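You operate a simulated robot arm through the tools that you are given. There is no shell and no other tool. Be economical: measure what you need, move in short steps, check, and stop when the job is done.

Carry out the task below with a simulated two-armed robot. There is one attempt and no reset: what you move stays moved.

TASK
Bolt the stop at D27, then plug the yellow hose in at D21.
Fine: on line 2's column; the hose end and the socket wrench lie on the steel ledge below; free and tighten the stop's bolt with that wrench and put it back; the blue hose stays in. Set down upright: socket wrench.

Only the result counts: the job must be done as asked and must still hold three seconds after the hand-in. Knocking over, shifting, dropping, spilling or breaking anything else fails it.

THE ROBOT
Two 7-joint arms with fingered hands on one trunk, on a base that drives. Base frame: it is fixed to the floor where the robot stands at the start and does not move with it; the origin is under the middle of the robot, x ahead of it, y to its left, z up. Lengths are in m, angles in degrees, forces in N, time in s.
The left shoulder is at the start at [0.03, 0.136, 1.205], the right one opposite. Places, roughly: lower port [0.6, 0, 1.1]; panel bolt [0.6, -0.1, 0.9]; panel stop [0.6, 0.1, 0.9]; upper port [0.6, 0.1, 1.2]. Payload 5 kg a hand.
The TCP of each hand is the grasp point between the finger pads, 0.042 m short of the fingertips. In the tool frame z runs along the fingers and y along their closing line. The gripper opens to 0.208 m. The gripper's body begins 0.119 m behind the TCP. The gripper is a hand of 4 fingers: y runs from the thumb to the fingers, the wrist lies at [0, 0, -0.332] in the tool frame.
Orientation is that of the tool frame in the base frame, as a unit quaternion [w, x, y, z]. With the fingers straight down and closing along the base's y, the tool's x points along the base's -x, its y along +y and its z along -z.

THE INTERFACE
- The arms move only by the tool play_rows. It takes "left_commands", "right_commands" or both (then of equal length, played together; a hand with none holds still); each is a list of rows, each an object (a shift or turn left out is 0) with "offset": the shift along the tool's x, y, z in m, a list of three; "rotation": the turn, a rotation vector about the tool's x, y, z in degrees, a list of three. In form: [{"offset": [x, y, z], "rotation": [wx, wy, wz]}, ...]. A call has 1 to 8 rows; each row shifts and turns the commanded pose from where the row before left it, along the tool's axes as they then stand. A row lasts 0.2 s, in which the tool goes at most 0.05 m and 8.6 degrees; a call with a longer step from one row to the next is refused whole. A pose out of reach is approached as far as the arm can. The call stops where the force on the tool passes 40 N (or 10 N more than at its start, if that is more) or the arm is blocked; 0.2 s more then pass. In this call time passes only in rows, and 0.2 s behind the last. The reply holds the time, the measured pose of the TCP, the force on the tool along the base axes, the opening and the grip force, in the units named above and with some noise, with the torque about the TCP (base axes, N m) and any sound that the robot's microphone picked up.
- Cameras (640 x 400 px; columns grow to the right, rows downward): "scene" is now at [0.0393, -0.0042, 1.9202]; the picture's right is [-0.03, -1.00, 0.00], its down [-0.85, 0.02, -0.52] and it looks along [0.52, -0.01, -0.85] (base axes); focal length 277 px, centre (320, 200). "left" rides on the left gripper at [-0.101, 0, -0.145] in its tool frame; the picture's right is [0.00, -1.00, 0.00], its down [0.82, 0.00, -0.57] and it looks along [0.57, 0.00, 0.82] (tool axes); focal length 261 px, centre (320, 200). "right" rides on the right gripper at [0.101, 0, -0.145] in its tool frame; the picture's right is [0.00, 1.00, 0.00], its down [-0.82, 0.00, -0.57] and it looks along [-0.57, 0.00, 0.82] (tool axes); focal length 261 px, centre (320, 200). There is no depth. A picture from a camera that has moved, and an enlarged one, comes with that camera's place and axes in the base frame and with its lens.
- snapshot(camera): a new picture of that camera. No time passes.
- move_column(by): slides the trunk up (or, below 0, down) by that many m; the arms and the scene camera ride with it, the base frame stays. It gives what a move gives, with no picture.
- roll_base(legs): drives the robot by 1 to 6 legs, each [ahead, left, turn to the left] in m, m and degrees, along the robot's own axes; the way and the turn of a leg run together, so that a leg with both is an arc; at most 1.5 m and 180 degrees a leg. The arms and the cameras ride along, it lands a little off, and it stops where it bumps. It gives what a move gives.
- set_fingers(finger1, finger2, finger3, thumb_bend, hand): sets how far each is bent, from 0 (flat) to 1 (curled in); at 0.3 the hand is open as for a grip, at 0.7 the pads meet at the TCP. One left out holds its place. A second passes; each finger stops where it meets its share of the squeeze, and holds until it gets a number again. It is the only way to open and close the hand. It gives what a move gives, with no picture; readings hold the bend of each and the force on the fingers (four entries, about 0 where the hand has none), thumb and palm.
- pan_tilt(pan, tilt): turns the head with the scene camera to pan (to the left, within 143 degrees either way) and tilt (down, from -29 to 69), counted from straight ahead of the robot. It gives what a move gives.
- close_up(camera, box): a new picture of the part [left, top, right, bottom] of that camera's present view, enlarged. No time passes.
- hand_in(): hands the job in; it is judged then, once.

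Work in short steps. Places have to be worked out from the pictures, the camera data and where the tool is seen: move nearer, look again, correct. Check each grasp and each placing, and mend what went wrong. You have 120 turns and 100 pictures in all, those below and enlarged ones among them. Open the grippers and draw the arms clear of the work before you hand the job in, unless the task says otherwise.

The tools are called after "Emit:" as name(argument=value, ...) on one line, values as JSON. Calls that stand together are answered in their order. play_rows: Moves the arms, as the interface text tells. Its arguments: {"type":"object","properties":{"left_commands":{"type":"array","items":{"type":"object","properties":{"offset":{"type":"array","items":{"type":"number"}},"rotation":{"type":"array","items":{"type":"number"}}}}},"right_commands":{"type":"array","items":{"type":"object","properties":{"offset":{"type":"array","items":{"type":"number"}},"rotation":{"type":"array","items":{"type":"number"}}}}}},"required":[]} The other tools are called the same way: move_column (by) slides the trunk up or down; set_fingers (finger1, finger2, finger3, thumb_bend, hand) moves the fingers one by one; roll_base (legs) drives the base; pan_tilt (pan, tilt) turns the head that bears the scene camera; snapshot (camera) takes a picture; close_up (camera, box) takes an enlarged picture of a part of a camera's view; hand_in () hands the job in.

At the start:

```text
time_s: 0.0
left_ee_pos: [0.4098, 0.1891, 1.2523]
left_tool_rot: [0.0, 0.0, 1.0, 0.0]
left_contact_force: [-0.4, 0.2, 0.3]
left_ft_torque: [-0.02, -0.02, -0.01]
left_width: 0.2079
left_finger_force: 0.0
left_shape: jaw
left_bend: [0.3, 0.3, 0.3, 0.3]
left_finger forces: [0.0, 0.0, 0.0, 0.0, 0.0, 0.0]
right_ee_pos: [0.6596, -0.3607, 1.2022]
right_tool_rot: [0.0, 0.0, 1.0, 0.0]
right_contact_force: [-1.4, 0.2, -0.4]
right_ft_torque: [-0.01, 0.05, 0.02]
right_width: 0.2076
right_finger_force: 0.0
right_shape: jaw
right_bend: [0.3, 0.3, 0.3, 0.3]
right_finger forces: [0.0, 0.1, 0.0, 0.0, 0.0, 0.0]
trunk travel left (down, up): [-0.225, 0.265]
robot x, y, heading: [-0.0002, 0.0002, -0.0]
head pan, tilt: [-1.5, 58.5]
```

scene: 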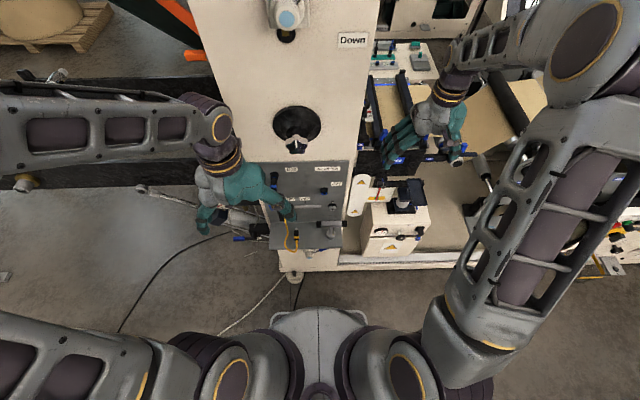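
right: 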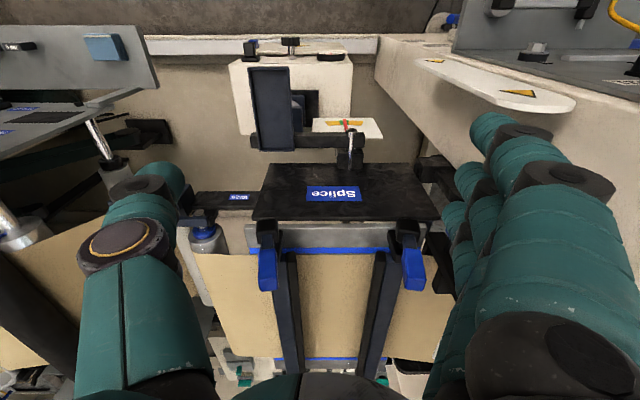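
left: 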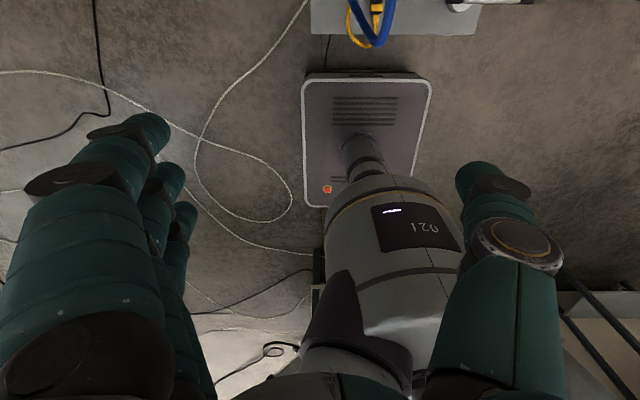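

The panel is on the column ahead; I tilt the head to see it more frontally and enlarge it.

Emit:
pan_tilt(pan=0, tilt=50)

Emit:
close_up(camera="scene", box=[220, 150, 420, 275])

Emit:
snapshot(camera="scene")

```text
time_s: 0.7
left_ee_pos: [0.4106, 0.1899, 1.2507]
left_tool_rot: [0.0, 0.0, 1.0, 0.0]
left_contact_force: [-0.8, -1.3, -0.5]
left_ft_torque: [0.01, 0.01, -0.02]
left_width: 0.2078
left_finger_force: 0.0
left_shape: jaw
left_bend: [0.3, 0.3, 0.3, 0.3]
left_finger forces: [0.0, 0.0, 0.1, 0.0, 0.0, 0.0]
right_ee_pos: [0.6604, -0.3612, 1.2033]
right_tool_rot: [0.001, 0.0, 1.0, 0.0]
right_contact_force: [1.3, -0.2, 0.3]
right_ft_torque: [0.01, 0.0, 0.04]
right_width: 0.2079
right_finger_force: 0.0
right_shape: jaw
right_bend: [0.3, 0.3, 0.3, 0.3]
right_finger forces: [0.1, 0.1, 0.0, 0.0, 0.0, 0.0]
trunk travel left (down, up): [-0.225, 0.265]
robot x, y, heading: [-0.0018, 0.0004, -0.2]
head pan, tilt: [0.0, 50.0]
```

```text
3.20 times, centred on (320, 212) of scene
camera zoom: at [0.0481, -0.0025, 1.931], right [0.0, -1.0, 0.0], down [-0.77, 0.0, -0.64], along [0.64, 0.0, -0.77], focal length 886 px, centre (320, 160)
```

zoom: 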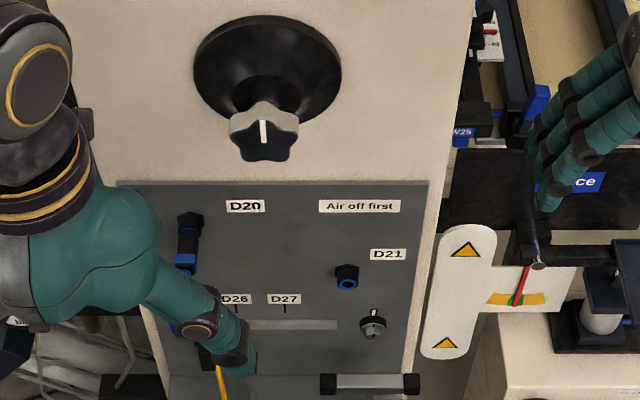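

```text
95 pictures are left
camera scene: at [0.0481, -0.0025, 1.931], right [0.0, -1.0, 0.0], down [-0.77, 0.0, -0.64], along [0.64, 0.0, -0.77], focal length 277 px, centre (320, 200)
```

scene: 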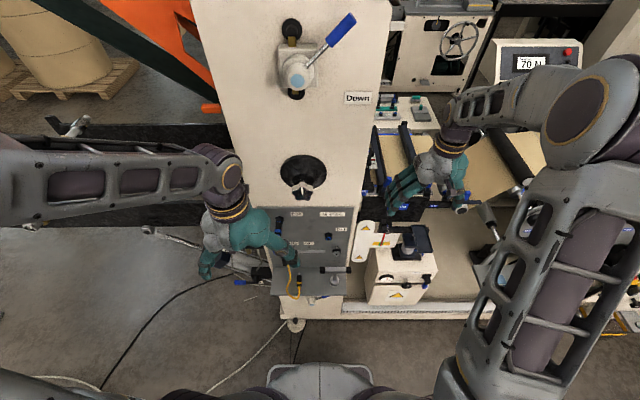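

The left hand blocks the panel ("D26, D27, D20, D21, Air off first" labels seen). I move the left arm out to the left.

Emit:
play_rows(left_commands=[{"offset": [0.02, 0.045, 0]}, {"offset": [0.02, 0.045, 0]}, {"offset": [0.02, 0.045, 0]}, {"offset": [0.02, 0.045, 0]}, {"offset": [0, 0.045, 0]}])

Emit:
close_up(camera="scene", box=[250, 190, 390, 300])

Emit:
close_up(camera="scene", box=[220, 0, 400, 210])

```text
time_s: 1.9
left_ee_pos: [0.3301, 0.4142, 1.2501]
left_tool_rot: [0.0, -0.001, 1.0, -0.001]
left_contact_force: [-0.4, 0.1, 0.5]
left_ft_torque: [-0.09, 0.09, -0.02]
left_width: 0.2077
left_finger_force: 0.0
left_shape: jaw
left_bend: [0.3, 0.3, 0.3, 0.3]
left_finger forces: [0.0, 0.1, 0.0, 0.1, 0.0, 0.0]
right_ee_pos: [0.6609, -0.3596, 1.2034]
right_tool_rot: [0.0, -0.001, 1.0, 0.0]
right_contact_force: [0.0, 0.8, -0.8]
right_ft_torque: [-0.1, 0.09, -0.03]
right_width: 0.2077
right_finger_force: 0.0
right_shape: jaw
right_bend: [0.3, 0.3, 0.3, 0.3]
right_finger forces: [0.1, 0.0, 0.0, 0.1, 0.0, 0.0]
trunk travel left (down, up): [-0.225, 0.265]
robot x, y, heading: [-0.0002, 0.0017, 0.1]
head pan, tilt: [0.0, 50.0]
```

```text
3.64 times, centred on (320, 245) of scene
camera zoom: at [0.0499, -0.0011, 1.9309], right [0.0, -1.0, 0.0], down [-0.77, 0.0, -0.64], along [0.64, 0.0, -0.77], focal length 1007 px, centre (320, 36)
```

zoom: 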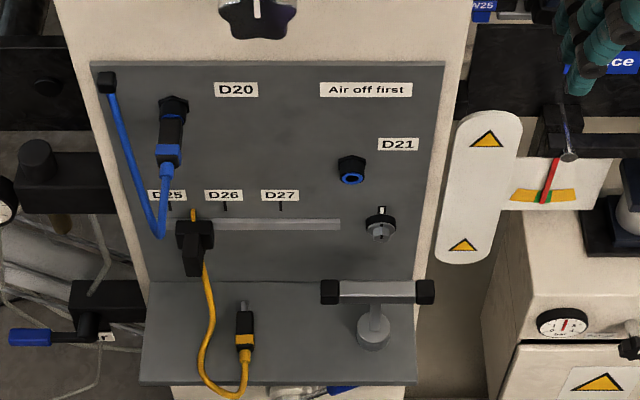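

```text
1.90 times, centred on (310, 105) of scene
camera zoom: at [0.0499, -0.0011, 1.9309], right [0.0, -1.0, 0.0], down [-0.77, 0.0, -0.64], along [0.64, 0.0, -0.77], focal length 528 px, centre (339, 381)
```

zoom: 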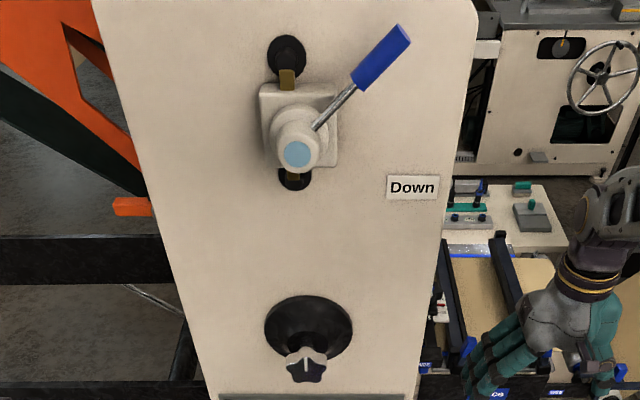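

Now the panel is visible: the stop on the rail, a bolt below D21, the T-handled socket wrench standing on the ledge, the yellow plug. I'll zoom in on details, and the lever valve left for the "Air off first" label.

Emit:
close_up(camera="scene", box=[276, 225, 326, 300])

Emit:
close_up(camera="scene", box=[310, 205, 370, 300])

Emit:
close_up(camera="scene", box=[235, 210, 335, 320])

```text
5.33 times, centred on (301, 262) of scene
camera zoom: at [0.0499, -0.0011, 1.9309], right [0.0, -1.0, 0.0], down [-0.77, 0.0, -0.64], along [0.64, 0.0, -0.77], focal length 1477 px, centre (421, -133)
```

zoom: 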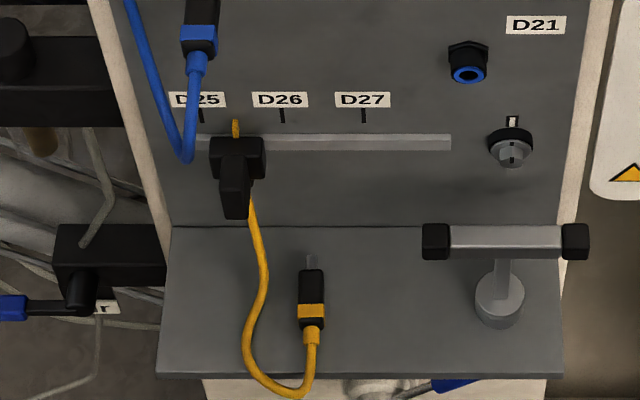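

```text
4.21 times, centred on (340, 252) of scene
camera zoom: at [0.0499, -0.0011, 1.9309], right [0.0, -1.0, 0.0], down [-0.77, 0.0, -0.64], along [0.64, 0.0, -0.77], focal length 1166 px, centre (236, -21)
```

zoom: 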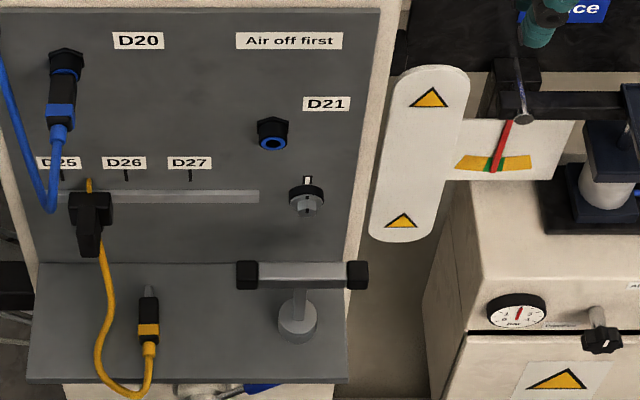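

```text
3.64 times, centred on (285, 265) of scene
camera zoom: at [0.0499, -0.0011, 1.9309], right [0.0, -1.0, 0.0], down [-0.77, 0.0, -0.64], along [0.64, 0.0, -0.77], focal length 1007 px, centre (447, -36)
```

zoom: 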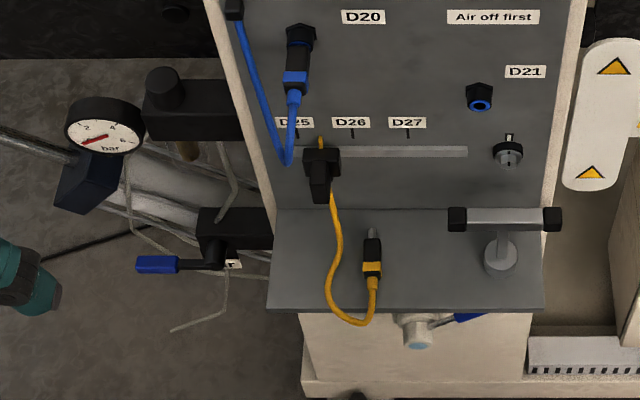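

I look closer at the left-hand gauge/valve with label, and at the valve beneath the ledge.

Emit:
close_up(camera="scene", box=[235, 225, 305, 290])

Emit:
close_up(camera="scene", box=[320, 225, 350, 255])

Emit:
close_up(camera="scene", box=[300, 280, 390, 340])

```text
6.15 times, centred on (270, 258) of scene
camera zoom: at [0.0499, -0.0011, 1.9309], right [0.0, -1.0, 0.0], down [-0.77, 0.0, -0.64], along [0.64, 0.0, -0.77], focal length 1705 px, centre (628, -154)
```

zoom: 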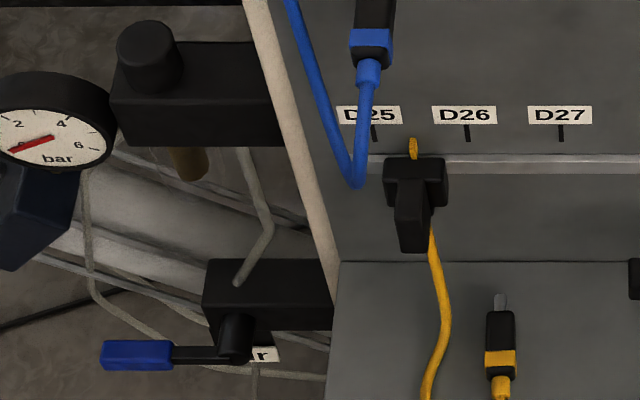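

```text
13.33 times, centred on (335, 240) of scene
camera zoom: at [0.0499, -0.0011, 1.9309], right [0.0, -1.0, 0.0], down [-0.77, 0.0, -0.64], along [0.64, 0.0, -0.77], focal length 3693 px, centre (120, -333)
```

zoom: 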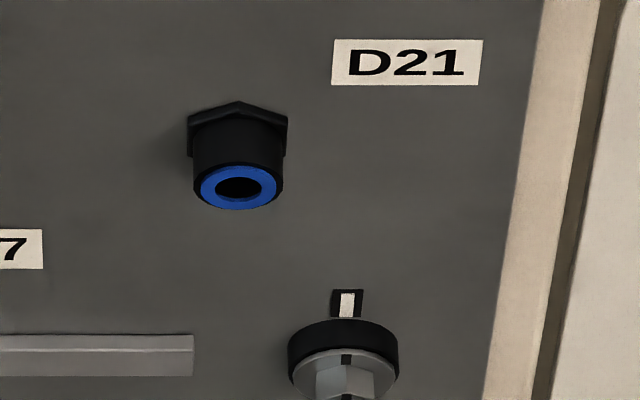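

```text
6.67 times, centred on (345, 310) of scene
camera zoom: at [0.0499, -0.0011, 1.9309], right [0.0, -1.0, 0.0], down [-0.77, 0.0, -0.64], along [0.64, 0.0, -0.77], focal length 1847 px, centre (153, -533)
```

zoom: 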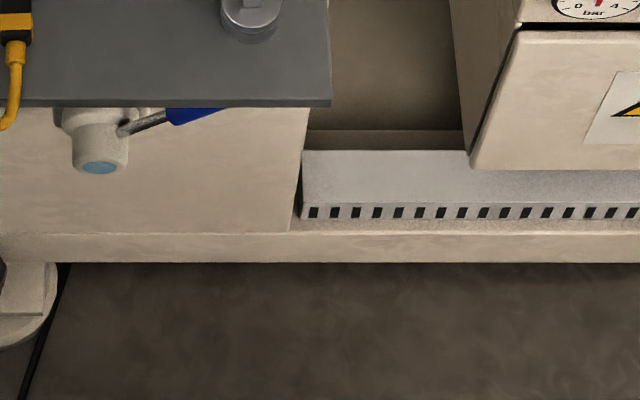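

The bolt has a hex head with an index mark aligned with the panel's white mark. I check the gauge (appears at 0) and the left valve label more closely.

Emit:
close_up(camera="scene", box=[225, 235, 255, 265])

Emit:
snapshot(camera="left")

```text
13.33 times, centred on (240, 250) of scene
camera zoom: at [0.0499, -0.0011, 1.9309], right [0.0, -1.0, 0.0], down [-0.77, 0.0, -0.64], along [0.64, 0.0, -0.77], focal length 3693 px, centre (1387, -467)
```

zoom: 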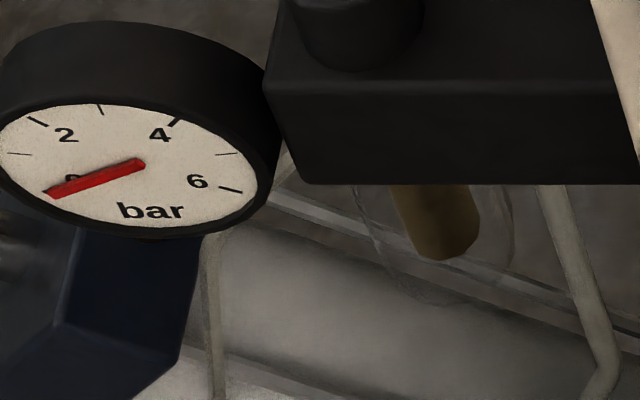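

```text
85 pictures are left
camera left: at [0.4307, 0.4149, 1.395], right [0.0, -1.0, 0.0], down [-0.82, 0.0, 0.57], along [-0.57, 0.0, -0.82], focal length 261 px, centre (320, 200)
```

left: 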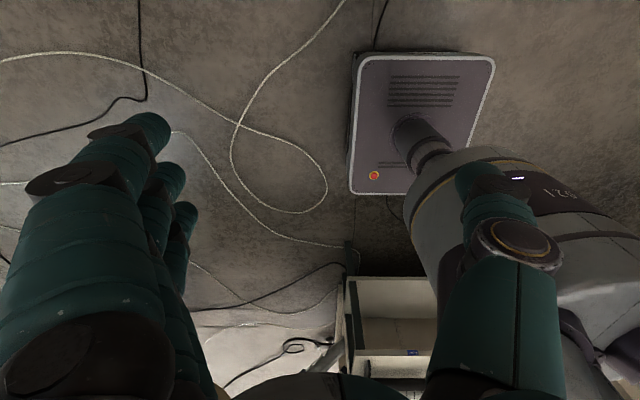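

Gauge reads 0 bar, so air is off already. I drive 0.3 m back so the arm has room to point tools forwards at the panel.

Emit:
roll_base(legs=[[-0.3, 0, 0]])

Emit:
pan_tilt(pan=0, tilt=42)

Emit:
snapshot(camera="scene")

```text
time_s: 3.9
left_ee_pos: [0.0309, 0.4143, 1.2519]
left_tool_rot: [0.0, 0.0, 1.0, 0.0]
left_contact_force: [-0.9, -0.8, -0.3]
left_ft_torque: [0.0, -0.1, 0.02]
left_width: 0.2078
left_finger_force: 0.1
left_shape: jaw
left_bend: [0.3, 0.3, 0.3, 0.3]
left_finger forces: [0.1, 0.0, 0.0, 0.0, 0.1, 0.0]
right_ee_pos: [0.3589, -0.3614, 1.2052]
right_tool_rot: [0.001, 0.001, 1.0, 0.0]
right_contact_force: [-0.6, -0.3, 0.9]
right_ft_torque: [0.05, -0.07, 0.01]
right_width: 0.208
right_finger_force: 0.2
right_shape: jaw
right_bend: [0.3, 0.3, 0.3, 0.3]
right_finger forces: [0.0, 0.0, 0.0, 0.0, 0.1, 0.0]
trunk travel left (down, up): [-0.225, 0.265]
robot x, y, heading: [-0.2978, 0.0011, 0.2]
head pan, tilt: [0.0, 50.0]
```

```text
time_s: 4.6
left_ee_pos: [0.0308, 0.4134, 1.2511]
left_tool_rot: [0.0, 0.001, 1.0, 0.0]
left_contact_force: [0.0, 0.1, -0.1]
left_ft_torque: [-0.02, -0.04, -0.04]
left_width: 0.2077
left_finger_force: 0.0
left_shape: jaw
left_bend: [0.3, 0.3, 0.3, 0.3]
left_finger forces: [0.1, 0.0, 0.0, 0.1, 0.0, 0.0]
right_ee_pos: [0.3611, -0.3611, 1.2036]
right_tool_rot: [0.001, 0.001, 1.0, 0.0]
right_contact_force: [-0.5, -0.3, -0.1]
right_ft_torque: [0.02, -0.02, 0.03]
right_width: 0.2077
right_finger_force: 0.0
right_shape: jaw
right_bend: [0.3, 0.3, 0.3, 0.3]
right_finger forces: [0.0, 0.1, 0.1, 0.0, 0.0, 0.0]
trunk travel left (down, up): [-0.225, 0.265]
robot x, y, heading: [-0.2948, 0.0006, -0.2]
head pan, tilt: [0.0, 42.0]
```

```text
84 pictures are left
camera scene: at [-0.2442, -0.0022, 1.9422], right [0.0, -1.0, 0.0], down [-0.67, 0.0, -0.74], along [0.74, 0.0, -0.67], focal length 277 px, centre (320, 200)
```

scene: 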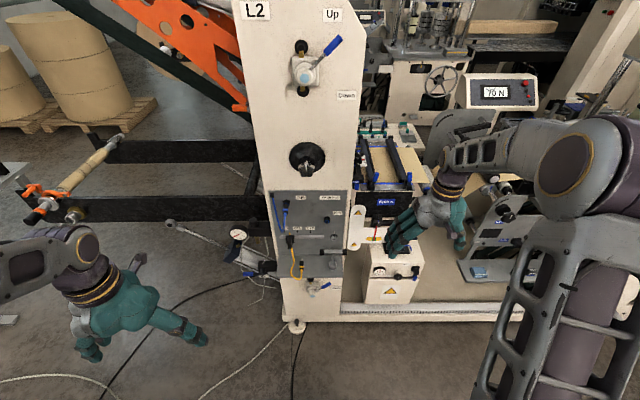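

Two viewpoints now allow triangulation; I enlarge the panel and ledge.

Emit:
close_up(camera="scene", box=[270, 185, 350, 235])

Emit:
close_up(camera="scene", box=[270, 230, 350, 280])

```text
8.00 times, centred on (310, 210) of scene
camera zoom: at [-0.2442, -0.0022, 1.9422], right [0.0, -1.0, 0.0], down [-0.67, 0.0, -0.74], along [0.74, 0.0, -0.67], focal length 2216 px, centre (400, 120)
```

zoom: 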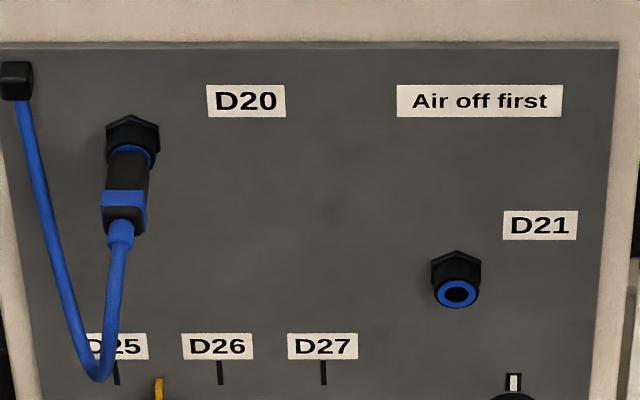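

```text
8.00 times, centred on (310, 255) of scene
camera zoom: at [-0.2442, -0.0022, 1.9422], right [0.0, -1.0, 0.0], down [-0.67, 0.0, -0.74], along [0.74, 0.0, -0.67], focal length 2216 px, centre (400, -240)
```

zoom: 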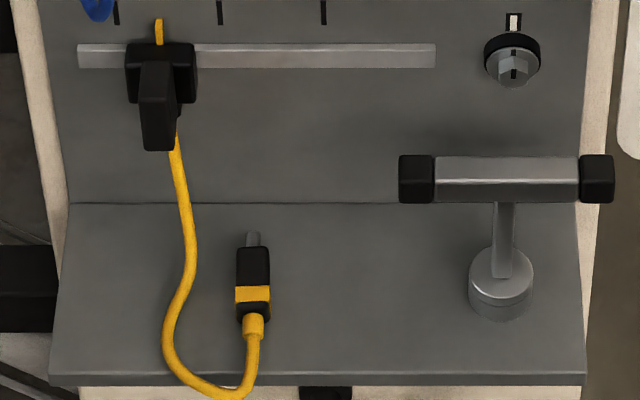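

Panel plane ≈ x 0.608; D25/26/27 at y ≈ 0.162/0.102/0.042; the stop's pointer is at y≈0.137. I bring the left hand forward and pitch it to point at the panel to look from closer, and yaw the right hand by +90° for grasping the wrench bar.

Emit:
play_rows(left_commands=[{"offset": [-0.045, 0, 0]}, {"offset": [-0.045, 0, 0]}, {"offset": [-0.045, 0, 0]}, {"offset": [-0.045, 0, 0]}, {"offset": [-0.045, 0, 0]}, {"offset": [-0.045, 0, 0], "rotation": [0, -8, 0]}, {"rotation": [0, -8, 0]}, {"rotation": [0, -8, 0]}], right_commands=[{"rotation": [0, 0, 8.5]}, {"rotation": [0, 0, 8.5]}, {"rotation": [0, 0, 8.5]}, {"rotation": [0, 0, 8.5]}, {"rotation": [0, 0, 8.5]}, {"rotation": [0, 0, 8.5]}, {"rotation": [0, 0, 8.5]}, {"rotation": [0, 0, 8.5]}])

Emit:
play_rows(left_commands=[{"rotation": [0, -8.25, 0]}, {"rotation": [0, -8.25, 0]}, {"rotation": [0, -8.25, 0]}, {"rotation": [0, -8.25, 0]}, {"rotation": [0, -8.25, 0]}, {"rotation": [0, -8.25, 0]}, {"rotation": [0, -8.25, 0]}, {"rotation": [0, -8.25, 0]}], right_commands=[{"rotation": [0, 0, 8.5]}, {"rotation": [0, 0, 8.5]}, {"rotation": [0, 0, 5]}, {}, {}, {}, {}, {}])

Emit:
snapshot(camera="left")

Emit:
snapshot(camera="scene")

```text
time_s: 6.4
left_ee_pos: [0.3018, 0.4127, 1.2522]
left_tool_rot: [0.21, 0.001, 0.978, 0.0]
left_contact_force: [-1.0, 0.1, -0.7]
left_ft_torque: [0.0, -0.01, 0.0]
left_width: 0.2077
left_finger_force: 0.0
left_shape: jaw
left_bend: [0.3, 0.3, 0.3, 0.3]
left_finger forces: [0.1, 0.0, 0.1, 0.1, 0.1, 0.0]
right_ee_pos: [0.36, -0.3611, 1.2039]
right_tool_rot: [0.0, 0.561, 0.828, 0.001]
right_contact_force: [-0.3, 1.0, 0.9]
right_ft_torque: [0.05, -0.03, 0.03]
right_width: 0.2079
right_finger_force: 0.0
right_shape: jaw
right_bend: [0.3, 0.3, 0.3, 0.3]
right_finger forces: [0.0, 0.0, 0.0, 0.0, 0.0, 0.0]
trunk travel left (down, up): [-0.225, 0.265]
robot x, y, heading: [-0.2959, -0.0014, 0.2]
head pan, tilt: [0.0, 42.0]
```

```text
time_s: 8.2
left_ee_pos: [0.3141, 0.4221, 1.2506]
left_tool_rot: [0.708, -0.001, 0.707, -0.001]
left_contact_force: [0.1, -0.4, 0.2]
left_ft_torque: [0.02, -0.01, -0.12]
left_width: 0.2078
left_finger_force: 0.1
left_shape: jaw
left_bend: [0.3, 0.3, 0.3, 0.3]
left_finger forces: [0.1, 0.0, 0.0, 0.0, 0.1, 0.1]
left hand out of reach, approached as far as the arm can: row 2, 5, 6
right_ee_pos: [0.3624, -0.3584, 1.2037]
right_tool_rot: [0.001, 0.707, 0.707, 0.0]
right_contact_force: [1.0, 1.1, 0.1]
right_ft_torque: [-0.19, 0.11, -0.01]
right_width: 0.2079
right_finger_force: 0.2
right_shape: jaw
right_bend: [0.3, 0.3, 0.3, 0.3]
right_finger forces: [0.1, 0.1, 0.1, 0.0, 0.0, 0.0]
trunk travel left (down, up): [-0.225, 0.265]
robot x, y, heading: [-0.2992, 0.0037, 0.1]
head pan, tilt: [0.0, 42.0]
```

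```text
81 pictures are left
camera left: at [0.1695, 0.4217, 1.3509], right [0.0, -1.0, 0.01], down [-0.57, 0.0, -0.82], along [0.82, 0.0, -0.57], focal length 261 px, centre (320, 200)
```

left: 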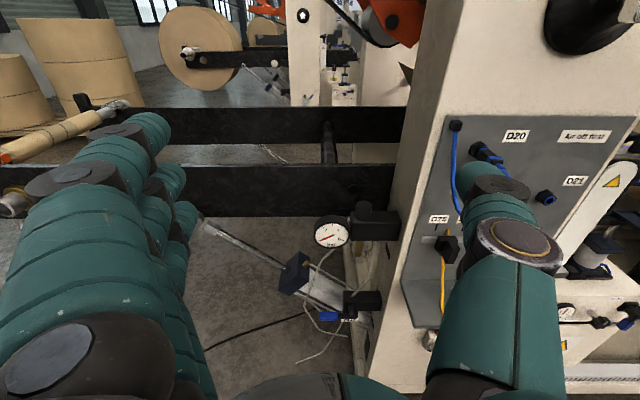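

```text
80 pictures are left
camera scene: at [-0.2424, -0.0001, 1.9421], right [0.0, -1.0, 0.0], down [-0.67, 0.0, -0.74], along [0.74, 0.0, -0.67], focal length 277 px, centre (320, 200)
```

scene: 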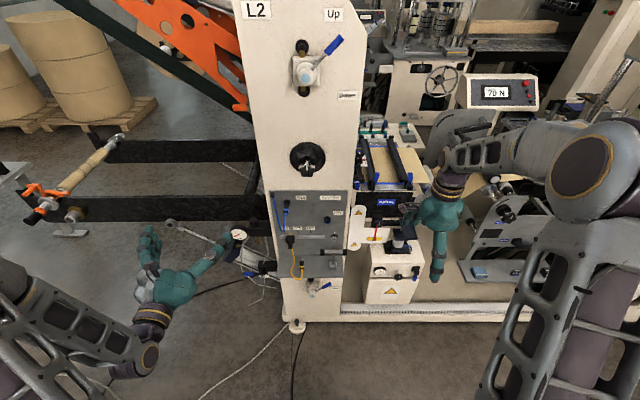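

I enlarge the left camera's side view of the stop and ports.

Emit:
close_up(camera="left", box=[410, 180, 490, 280])

Emit:
close_up(camera="left", box=[440, 110, 600, 210])

```text
4.00 times, centred on (450, 230) of left
camera zoom: at [0.1695, 0.4217, 1.3509], right [0.0, -1.0, 0.01], down [-0.57, 0.0, -0.82], along [0.82, 0.0, -0.57], focal length 1043 px, centre (-200, 80)
```

zoom: 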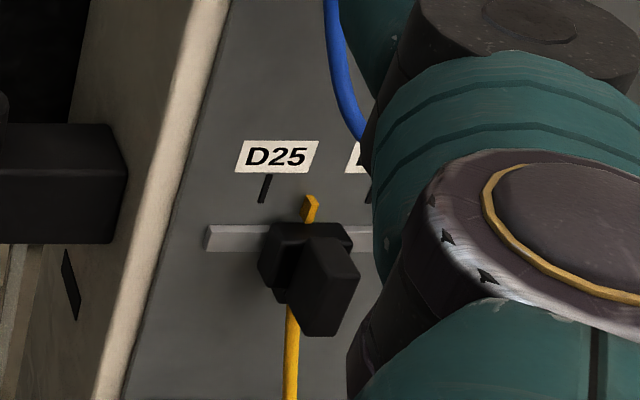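

```text
4.00 times, centred on (520, 160) of left
camera zoom: at [0.1695, 0.4217, 1.3509], right [0.0, -1.0, 0.01], down [-0.57, 0.0, -0.82], along [0.82, 0.0, -0.57], focal length 1043 px, centre (-480, 360)
```

zoom: 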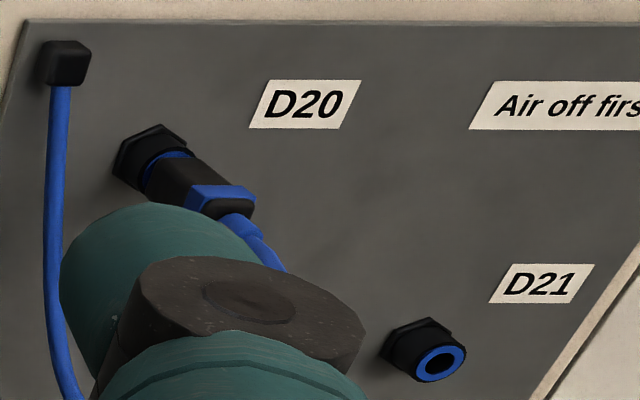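

Stop is a carriage with a projecting knob and yellow pointer. Plan: right hand grips the wrench's bar (centre ≈ [0.537, −0.063, 0.917]) tilted 45° forward, as the panel is too close for a vertical grasp. I narrow the right hand and move it over in front of the wrench.

Emit:
set_fingers(hand="right", finger1=0.58, finger2=0.58, finger3=0.58, thumb_bend=0.58)

Emit:
play_rows(right_commands=[{"offset": [0.034, 0.002, 0.021]}, {"offset": [0.034, 0.002, 0.021]}, {"offset": [0.034, 0.002, 0.021]}, {"offset": [0.034, 0.002, 0.021]}, {"offset": [0.034, 0.002, 0.021]}, {"offset": [0.034, 0.002, 0.021]}, {"offset": [0.034, 0.002, 0.021]}, {"offset": [0.034, 0.002, 0.021]}])

Emit:
play_rows(right_commands=[{"rotation": [-7.5, 0, 0]}, {"rotation": [-7.5, 0, 0]}, {"rotation": [-7.5, 0, 0]}, {"rotation": [-7.5, 0, 0]}, {"rotation": [-7.5, 0, 0]}, {"rotation": [-7.5, 0, 0]}])

Emit:
snapshot(camera="scene")

Emit:
snapshot(camera="right")

```text
time_s: 9.2
left_ee_pos: [0.3154, 0.4196, 1.2522]
left_tool_rot: [0.707, 0.001, 0.707, -0.001]
left_contact_force: [0.2, -0.2, 0.1]
left_ft_torque: [-0.02, 0.03, 0.01]
left_width: 0.2081
left_finger_force: 0.1
left_shape: jaw
left_bend: [0.3, 0.3, 0.3, 0.3]
left_finger forces: [0.1, 0.0, 0.0, 0.0, 0.1, 0.0]
right_ee_pos: [0.3609, -0.3607, 1.204]
right_tool_rot: [0.001, 0.708, 0.706, 0.0]
right_contact_force: [-0.2, -0.2, 0.7]
right_ft_torque: [-0.02, 0.01, -0.01]
right_width: 0.0863
right_finger_force: 0.1
right_shape: fingers
right_bend: [0.57, 0.57, 0.57, 0.57]
right_finger forces: [0.0, 0.0, 0.1, 0.0, 0.1, 0.1]
trunk travel left (down, up): [-0.225, 0.265]
robot x, y, heading: [-0.3018, 0.002, -0.1]
head pan, tilt: [0.0, 42.0]
```

```text
time_s: 11.0
left_ee_pos: [0.3157, 0.4209, 1.2502]
left_tool_rot: [0.707, 0.001, 0.707, -0.002]
left_contact_force: [-0.2, 0.7, -0.2]
left_ft_torque: [-0.02, -0.05, -0.11]
left_width: 0.2081
left_finger_force: 0.1
left_shape: jaw
left_bend: [0.3, 0.3, 0.3, 0.3]
left_finger forces: [0.1, 0.0, 0.0, 0.0, 0.1, 0.1]
right_ee_pos: [0.378, -0.0871, 1.0349]
right_tool_rot: [0.001, 0.707, 0.707, -0.001]
right_contact_force: [0.7, -0.6, 0.4]
right_ft_torque: [-0.03, 0.09, -0.01]
right_width: 0.0862
right_finger_force: 0.0
right_shape: fingers
right_bend: [0.57, 0.57, 0.57, 0.57]
right_finger forces: [0.1, 0.0, 0.0, 0.1, 0.0, 0.0]
trunk travel left (down, up): [-0.225, 0.265]
robot x, y, heading: [-0.2998, 0.0019, -0.0]
head pan, tilt: [0.0, 42.0]
```

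```text
time_s: 12.4
left_ee_pos: [0.3148, 0.4211, 1.2515]
left_tool_rot: [0.707, 0.0, 0.707, 0.0]
left_contact_force: [-0.4, 0.5, 1.0]
left_ft_torque: [0.01, 0.0, -0.05]
left_width: 0.2078
left_finger_force: 0.1
left_shape: jaw
left_bend: [0.3, 0.3, 0.3, 0.3]
left_finger forces: [0.0, 0.0, 0.1, 0.0, 0.0, 0.0]
right_ee_pos: [0.3769, -0.089, 1.0359]
right_tool_rot: [0.272, 0.653, 0.652, 0.272]
right_contact_force: [0.2, 0.8, 0.6]
right_ft_torque: [-0.06, 0.07, -0.02]
right_width: 0.0858
right_finger_force: 0.0
right_shape: fingers
right_bend: [0.57, 0.57, 0.57, 0.57]
right_finger forces: [0.1, 0.0, 0.0, 0.0, 0.0, 0.0]
trunk travel left (down, up): [-0.225, 0.265]
robot x, y, heading: [-0.2979, -0.0001, -0.1]
head pan, tilt: [0.0, 42.0]
```

```text
77 pictures are left
camera scene: at [-0.2438, -0.0012, 1.9422], right [0.0, -1.0, 0.0], down [-0.67, 0.0, -0.74], along [0.74, 0.0, -0.67], focal length 277 px, centre (320, 200)
```

scene: 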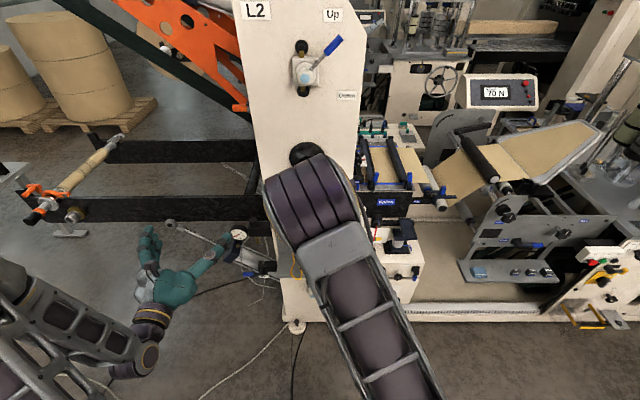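

```text
76 pictures are left
camera right: at [0.2775, 0.0137, 1.1376], right [0.7, -0.01, 0.71], down [-0.41, -0.82, 0.4], along [0.58, -0.57, -0.58], focal length 261 px, centre (320, 200)
```

right: 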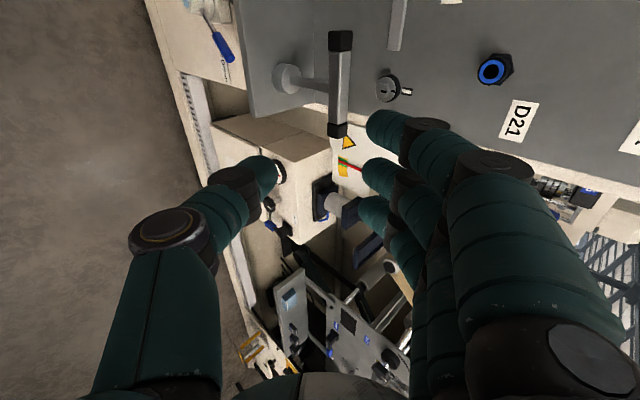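

Good; the right camera sees the wrench between thumb and fingers. I enlarge it to refine the bar's place.

Emit:
close_up(camera="right", box=[240, 0, 440, 160])

Emit:
close_up(camera="left", box=[420, 150, 640, 330])

```text
2.50 times, centred on (340, 80) of right
camera zoom: at [0.2775, 0.0137, 1.1376], right [0.7, -0.01, 0.71], down [-0.41, -0.82, 0.4], along [0.58, -0.57, -0.58], focal length 652 px, centre (270, 500)
```

zoom: 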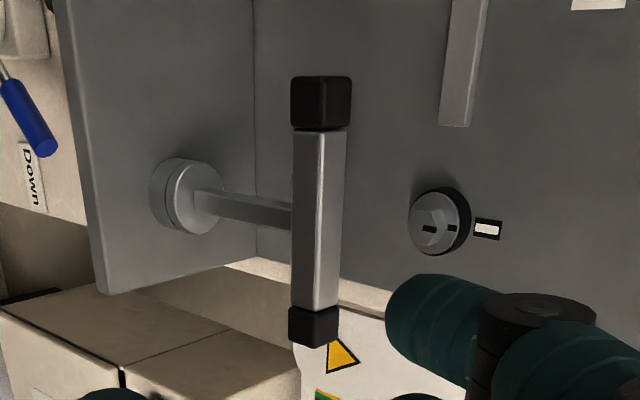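

```text
2.22 times, centred on (530, 240) of left
camera zoom: at [0.1692, 0.4207, 1.3517], right [0.0, -1.0, 0.01], down [-0.57, 0.0, -0.82], along [0.82, 0.0, -0.57], focal length 579 px, centre (-147, 111)
```

zoom: 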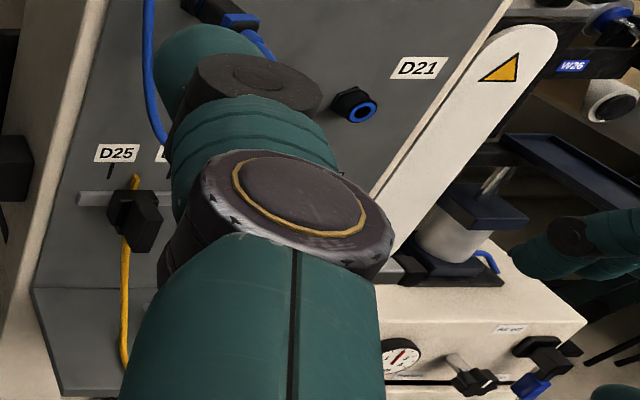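

Estimates agree: bar centre ≈ [0.535, −0.060, 0.915], bolt ≈ [0.58, −0.066, 0.945]. I advance part way along the tool axis and look again.

Emit:
play_rows(right_commands=[{"offset": [0.003, 0.014, 0.03]}, {"offset": [0.003, 0.0136, 0.03]}, {"offset": [0, 0, 0.04]}])

Emit:
snapshot(camera="right")

```text
time_s: 13.2
left_ee_pos: [0.3163, 0.4182, 1.2508]
left_tool_rot: [0.706, 0.0, 0.708, 0.0]
left_contact_force: [0.5, 0.0, 0.5]
left_ft_torque: [-0.01, 0.0, 0.05]
left_width: 0.208
left_finger_force: 0.1
left_shape: jaw
left_bend: [0.3, 0.3, 0.3, 0.3]
left_finger forces: [0.1, 0.1, 0.0, 0.0, 0.1, 0.0]
right_ee_pos: [0.4692, -0.084, 0.9834]
right_tool_rot: [0.27, 0.655, 0.653, 0.27]
right_contact_force: [1.9, 0.0, -0.4]
right_ft_torque: [0.01, 0.08, 0.01]
right_width: 0.086
right_finger_force: 0.0
right_shape: fingers
right_bend: [0.57, 0.57, 0.57, 0.57]
right_finger forces: [0.1, 0.1, 0.0, 0.0, 0.0, 0.0]
trunk travel left (down, up): [-0.225, 0.265]
robot x, y, heading: [-0.3013, 0.0044, -0.2]
head pan, tilt: [0.0, 42.0]
```

```text
73 pictures are left
camera right: at [0.3687, 0.0185, 1.0858], right [0.71, -0.01, 0.71], down [-0.41, -0.82, 0.4], along [0.58, -0.57, -0.58], focal length 261 px, centre (320, 200)
```

right: 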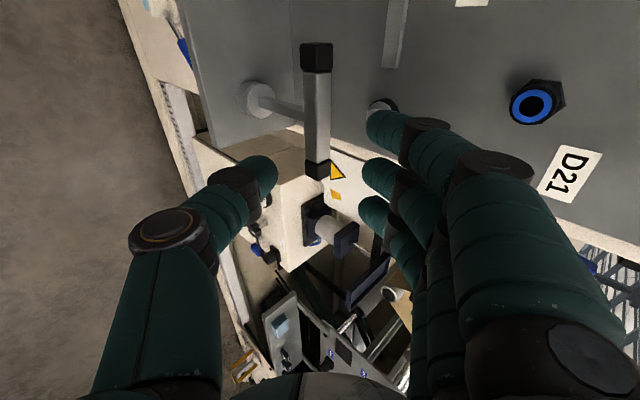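

The bar is centred between thumb and fingers. I narrow the hand a bit and advance in short steps.

Emit:
set_fingers(hand="right", finger1=0.62, finger2=0.62, finger3=0.62, thumb_bend=0.6)

Emit:
play_rows(right_commands=[{"offset": [0, 0, 0.02]}, {"offset": [0, 0, 0.02]}])

Emit:
snapshot(camera="right")

Emit:
close_up(camera="left", box=[480, 180, 640, 300])

```text
time_s: 14.2
left_ee_pos: [0.3143, 0.4197, 1.2526]
left_tool_rot: [0.707, 0.001, 0.707, -0.001]
left_contact_force: [0.0, -0.1, 0.2]
left_ft_torque: [0.0, 0.0, 0.03]
left_width: 0.208
left_finger_force: 0.1
left_shape: jaw
left_bend: [0.3, 0.3, 0.3, 0.3]
left_finger forces: [0.1, 0.0, 0.0, 0.1, 0.1, 0.1]
right_ee_pos: [0.4656, -0.0838, 0.9862]
right_tool_rot: [0.271, 0.653, 0.653, 0.272]
right_contact_force: [0.5, 0.8, 0.1]
right_ft_torque: [0.0, 0.0, 0.01]
right_width: 0.0673
right_finger_force: 0.1
right_shape: fingers
right_bend: [0.62, 0.62, 0.62, 0.6]
right_finger forces: [0.0, 0.0, 0.0, 0.0, 0.0, 0.0]
trunk travel left (down, up): [-0.225, 0.265]
robot x, y, heading: [-0.3013, -0.0006, -0.0]
head pan, tilt: [0.0, 42.0]
```

```text
time_s: 14.8
left_ee_pos: [0.3147, 0.4199, 1.2513]
left_tool_rot: [0.706, -0.001, 0.708, 0.0]
left_contact_force: [-0.3, 0.6, 0.1]
left_ft_torque: [-0.02, 0.04, 0.01]
left_width: 0.2076
left_finger_force: 0.1
left_shape: jaw
left_bend: [0.3, 0.3, 0.3, 0.3]
left_finger forces: [0.0, 0.0, 0.0, 0.0, 0.0, 0.0]
right_ee_pos: [0.4964, -0.0845, 0.9567]
right_tool_rot: [0.271, 0.653, 0.653, 0.271]
right_contact_force: [0.8, 0.6, 0.7]
right_ft_torque: [0.02, 0.02, 0.0]
right_width: 0.0671
right_finger_force: 0.0
right_shape: fingers
right_bend: [0.62, 0.62, 0.62, 0.6]
right_finger forces: [0.1, 0.0, 0.0, 0.1, 0.0, 0.0]
trunk travel left (down, up): [-0.225, 0.265]
robot x, y, heading: [-0.3014, 0.0004, -0.1]
head pan, tilt: [0.0, 42.0]
```

```text
72 pictures are left
camera right: at [0.3956, 0.0188, 1.0581], right [0.71, -0.01, 0.71], down [-0.41, -0.82, 0.4], along [0.58, -0.57, -0.58], focal length 261 px, centre (320, 200)
```

right: 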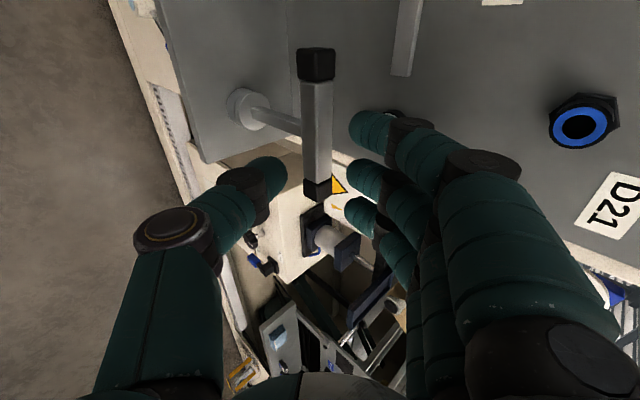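

```text
3.33 times, centred on (560, 240) of left
camera zoom: at [0.1691, 0.42, 1.352], right [0.0, -1.0, 0.0], down [-0.57, 0.0, -0.82], along [0.82, 0.0, -0.57], focal length 869 px, centre (-480, 67)
```

zoom: 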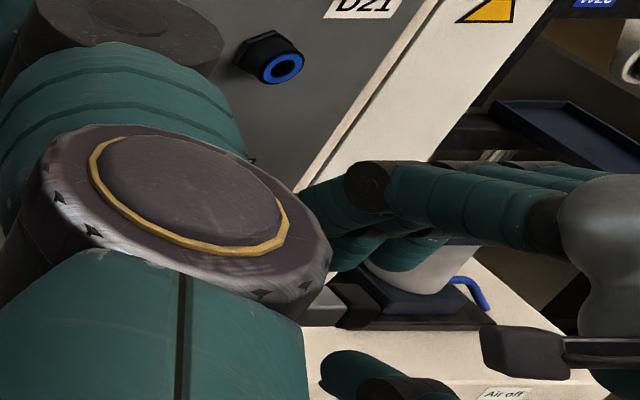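

Bar is centred between pads; I shift 10 mm left along the bar and advance 35 mm to a fingertip grip depth.

Emit:
play_rows(right_commands=[{"offset": [0.01, 0, 0.01]}, {"offset": [0, 0, 0.013]}, {"offset": [0, 0, 0.012]}])

Emit:
snapshot(camera="right")

```text
time_s: 15.6
left_ee_pos: [0.315, 0.4219, 1.252]
left_tool_rot: [0.707, 0.0, 0.707, 0.0]
left_contact_force: [0.7, -0.2, 0.3]
left_ft_torque: [-0.04, -0.03, -0.03]
left_width: 0.2077
left_finger_force: 0.1
left_shape: jaw
left_bend: [0.3, 0.3, 0.3, 0.3]
left_finger forces: [0.0, 0.0, 0.0, 0.1, 0.0, 0.0]
right_ee_pos: [0.5216, -0.0743, 0.93]
right_tool_rot: [0.27, 0.654, 0.653, 0.27]
right_contact_force: [0.7, -0.5, 0.6]
right_ft_torque: [-0.02, 0.03, -0.03]
right_width: 0.0672
right_finger_force: 0.1
right_shape: fingers
right_bend: [0.62, 0.62, 0.62, 0.6]
right_finger forces: [0.0, 0.1, 0.0, 0.0, 0.1, 0.0]
trunk travel left (down, up): [-0.225, 0.265]
robot x, y, heading: [-0.2985, -0.0002, -0.0]
head pan, tilt: [0.0, 42.0]
```

```text
70 pictures are left
camera right: at [0.4203, 0.029, 1.0329], right [0.71, -0.01, 0.71], down [-0.41, -0.82, 0.4], along [0.58, -0.57, -0.58], focal length 261 px, centre (320, 200)
```

right: 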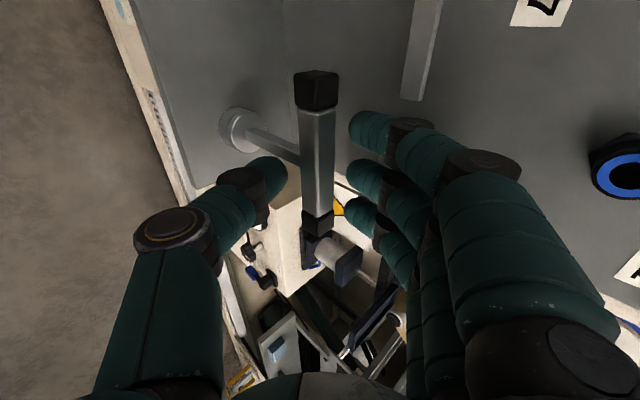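

Before closing I check whether the bar is square, since a 45° grip on a square bar could twist it.

Emit:
close_up(camera="right", box=[220, 60, 380, 250])

```text
2.11 times, centred on (300, 155) of right
camera zoom: at [0.4203, 0.029, 1.0329], right [0.71, -0.01, 0.71], down [-0.41, -0.82, 0.4], along [0.58, -0.57, -0.58], focal length 549 px, centre (362, 295)
```

zoom: 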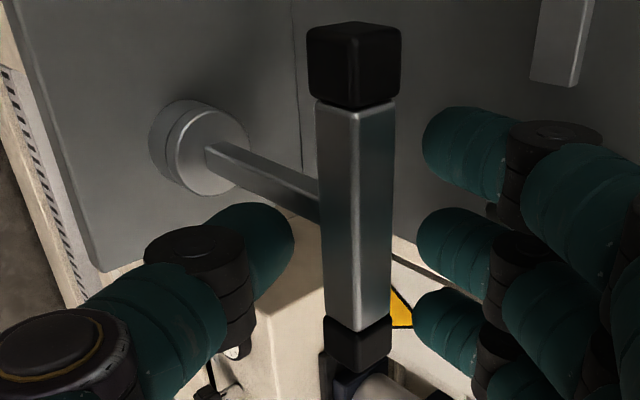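

The bar is square, so a 45° grip is bad. New plan: "handshake" grasp horizontally (thumb on top, fingers below straddling the stem), then later swing so the hand comes from the right at the bolt. I retreat along the approach axis and start the re-orientation.

Emit:
play_rows(right_commands=[{"offset": [0, 0, -0.04]}, {"offset": [0, 0, -0.04]}, {"offset": [0, 0, -0.04]}, {"offset": [0, 0, -0.04]}, {"rotation": [-8.5, 0, 0]}, {"rotation": [-8.5, 0, 0]}, {"rotation": [-8.5, 0, 0]}, {"rotation": [-8.5, 0, 0]}])

Emit:
play_rows(right_commands=[{"rotation": [-8.5, 0, 0]}, {"rotation": [-2.5, 0, 0]}, {"rotation": [0, 0, -8.5]}, {"rotation": [0, 0, -8.5]}, {"rotation": [0, 0, -8.5]}, {"rotation": [0, 0, -8.5]}, {"rotation": [0, 0, -8.5]}, {"rotation": [0, 0, -8.5]}])

Emit:
play_rows(right_commands=[{"rotation": [0, 0, -8.5]}, {"rotation": [0, 0, -8.5]}, {"rotation": [0, 0, -8.5]}, {"rotation": [0, 0, -8.5]}, {"rotation": [0, 0, -8.5]}, {"rotation": [0, 0, -8.5]}, {"rotation": [0, 0, -8.5]}, {"rotation": [0, 0, -8.5]}])

Emit:
play_rows(right_commands=[{"rotation": [0, 0, -8.5]}, {"rotation": [0, 0, -8.5]}, {"rotation": [0, 0, -8.5]}, {"rotation": [0, 0, -8.5]}, {"rotation": [0, 0, -8.5]}, {"rotation": [0, 0, -8.5]}, {"rotation": [0, 0, -8.5]}, {"rotation": [0, 0, -1.5]}])

```text
time_s: 17.4
left_ee_pos: [0.3147, 0.4206, 1.2517]
left_tool_rot: [0.707, 0.0, 0.707, 0.0]
left_contact_force: [0.4, 0.2, 0.6]
left_ft_torque: [-0.03, 0.02, -0.03]
left_width: 0.2078
left_finger_force: 0.1
left_shape: jaw
left_bend: [0.3, 0.3, 0.3, 0.3]
left_finger forces: [0.0, 0.0, 0.0, 0.1, 0.0, 0.1]
right_ee_pos: [0.4073, -0.0738, 1.0442]
right_tool_rot: [0.452, 0.545, 0.544, 0.45]
right_contact_force: [0.3, 0.7, -0.3]
right_ft_torque: [0.0, 0.04, -0.02]
right_width: 0.067
right_finger_force: 0.0
right_shape: fingers
right_bend: [0.62, 0.62, 0.62, 0.6]
right_finger forces: [0.1, 0.0, 0.0, 0.0, 0.0, 0.0]
trunk travel left (down, up): [-0.225, 0.265]
robot x, y, heading: [-0.3009, 0.002, -0.1]
head pan, tilt: [0.0, 42.0]
```

```text
time_s: 19.2
left_ee_pos: [0.315, 0.4207, 1.2532]
left_tool_rot: [0.707, 0.0, 0.707, -0.001]
left_contact_force: [-0.1, 0.3, 0.0]
left_ft_torque: [0.0, 0.01, 0.0]
left_width: 0.2083
left_finger_force: 0.0
left_shape: jaw
left_bend: [0.3, 0.3, 0.3, 0.3]
left_finger forces: [0.0, 0.0, 0.0, 0.0, 0.0, 0.0]
right_ee_pos: [0.4084, -0.0731, 1.0447]
right_tool_rot: [0.667, 0.236, 0.666, 0.235]
right_contact_force: [-0.2, 0.2, 0.5]
right_ft_torque: [0.02, 0.01, 0.02]
right_width: 0.0668
right_finger_force: 0.1
right_shape: fingers
right_bend: [0.62, 0.62, 0.62, 0.6]
right_finger forces: [0.0, 0.1, 0.1, 0.0, 0.0, 0.0]
trunk travel left (down, up): [-0.225, 0.265]
robot x, y, heading: [-0.2993, 0.0002, -0.2]
head pan, tilt: [0.0, 42.0]
```

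```text
time_s: 21.0
left_ee_pos: [0.3143, 0.4208, 1.2512]
left_tool_rot: [0.707, 0.001, 0.707, -0.001]
left_contact_force: [-0.6, 0.5, -0.2]
left_ft_torque: [0.01, 0.0, 0.03]
left_width: 0.2076
left_finger_force: 0.2
left_shape: jaw
left_bend: [0.3, 0.3, 0.3, 0.3]
left_finger forces: [0.1, 0.0, 0.1, 0.0, 0.0, 0.1]
right_ee_pos: [0.407, -0.0728, 1.0465]
right_tool_rot: [0.685, -0.177, 0.684, -0.179]
right_contact_force: [-0.2, -0.6, 0.6]
right_ft_torque: [-0.05, 0.03, 0.0]
right_width: 0.0669
right_finger_force: 0.0
right_shape: fingers
right_bend: [0.62, 0.62, 0.62, 0.6]
right_finger forces: [0.0, 0.0, 0.0, 0.0, 0.1, 0.1]
trunk travel left (down, up): [-0.225, 0.265]
robot x, y, heading: [-0.3004, 0.0024, 0.0]
head pan, tilt: [0.0, 42.0]
```

```text
time_s: 23.0
left_ee_pos: [0.3138, 0.42, 1.2517]
left_tool_rot: [0.707, 0.001, 0.707, -0.001]
left_contact_force: [0.2, -0.6, -0.5]
left_ft_torque: [-0.02, 0.03, -0.02]
left_width: 0.2079
left_finger_force: 0.1
left_shape: jaw
left_bend: [0.3, 0.3, 0.3, 0.3]
left_finger forces: [0.0, 0.0, 0.0, 0.0, 0.0, 0.0]
right_ee_pos: [0.415, -0.0996, 1.0501]
right_tool_rot: [0.498, -0.462, 0.537, -0.499]
right_contact_force: [-0.4, 0.4, 0.2]
right_ft_torque: [0.0, 0.0, 0.01]
right_width: 0.0671
right_finger_force: 0.1
right_shape: fingers
right_bend: [0.62, 0.62, 0.62, 0.6]
right_finger forces: [0.0, 0.0, 0.0, 0.0, 0.1, 0.0]
trunk travel left (down, up): [-0.225, 0.265]
robot x, y, heading: [-0.2968, 0.0019, -0.2]
head pan, tilt: [0.0, 42.0]
stopped in row 8 (right hand): the arm was blocked; the commanded pose is now the measured one
```

Almost there (a few degrees off, arm blocked at that posture). I look at the situation.

Emit:
snapshot(camera="scene")

Emit:
snapshot(camera="right")

```text
68 pictures are left
camera scene: at [-0.2441, -0.0019, 1.9423], right [0.0, -1.0, 0.0], down [-0.67, 0.0, -0.74], along [0.74, 0.0, -0.67], focal length 277 px, centre (320, 200)
```

scene: 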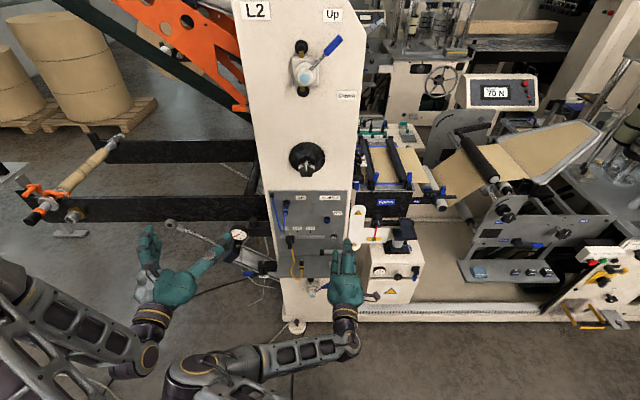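

```text
67 pictures are left
camera right: at [0.2644, -0.1882, 1.0432], right [0.0, 0.08, -1.0], down [-0.51, 0.86, 0.06], along [0.86, 0.51, 0.04], focal length 261 px, centre (320, 200)
```

right: 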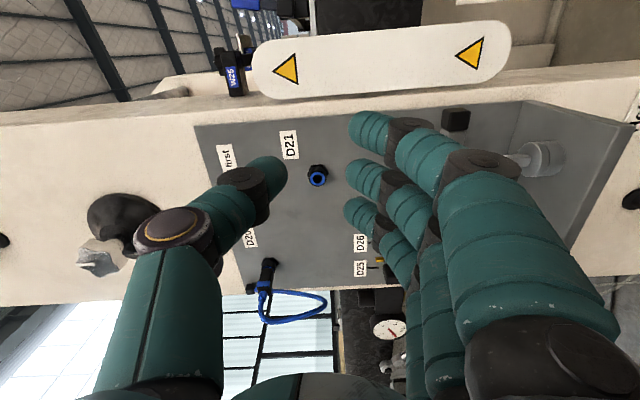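

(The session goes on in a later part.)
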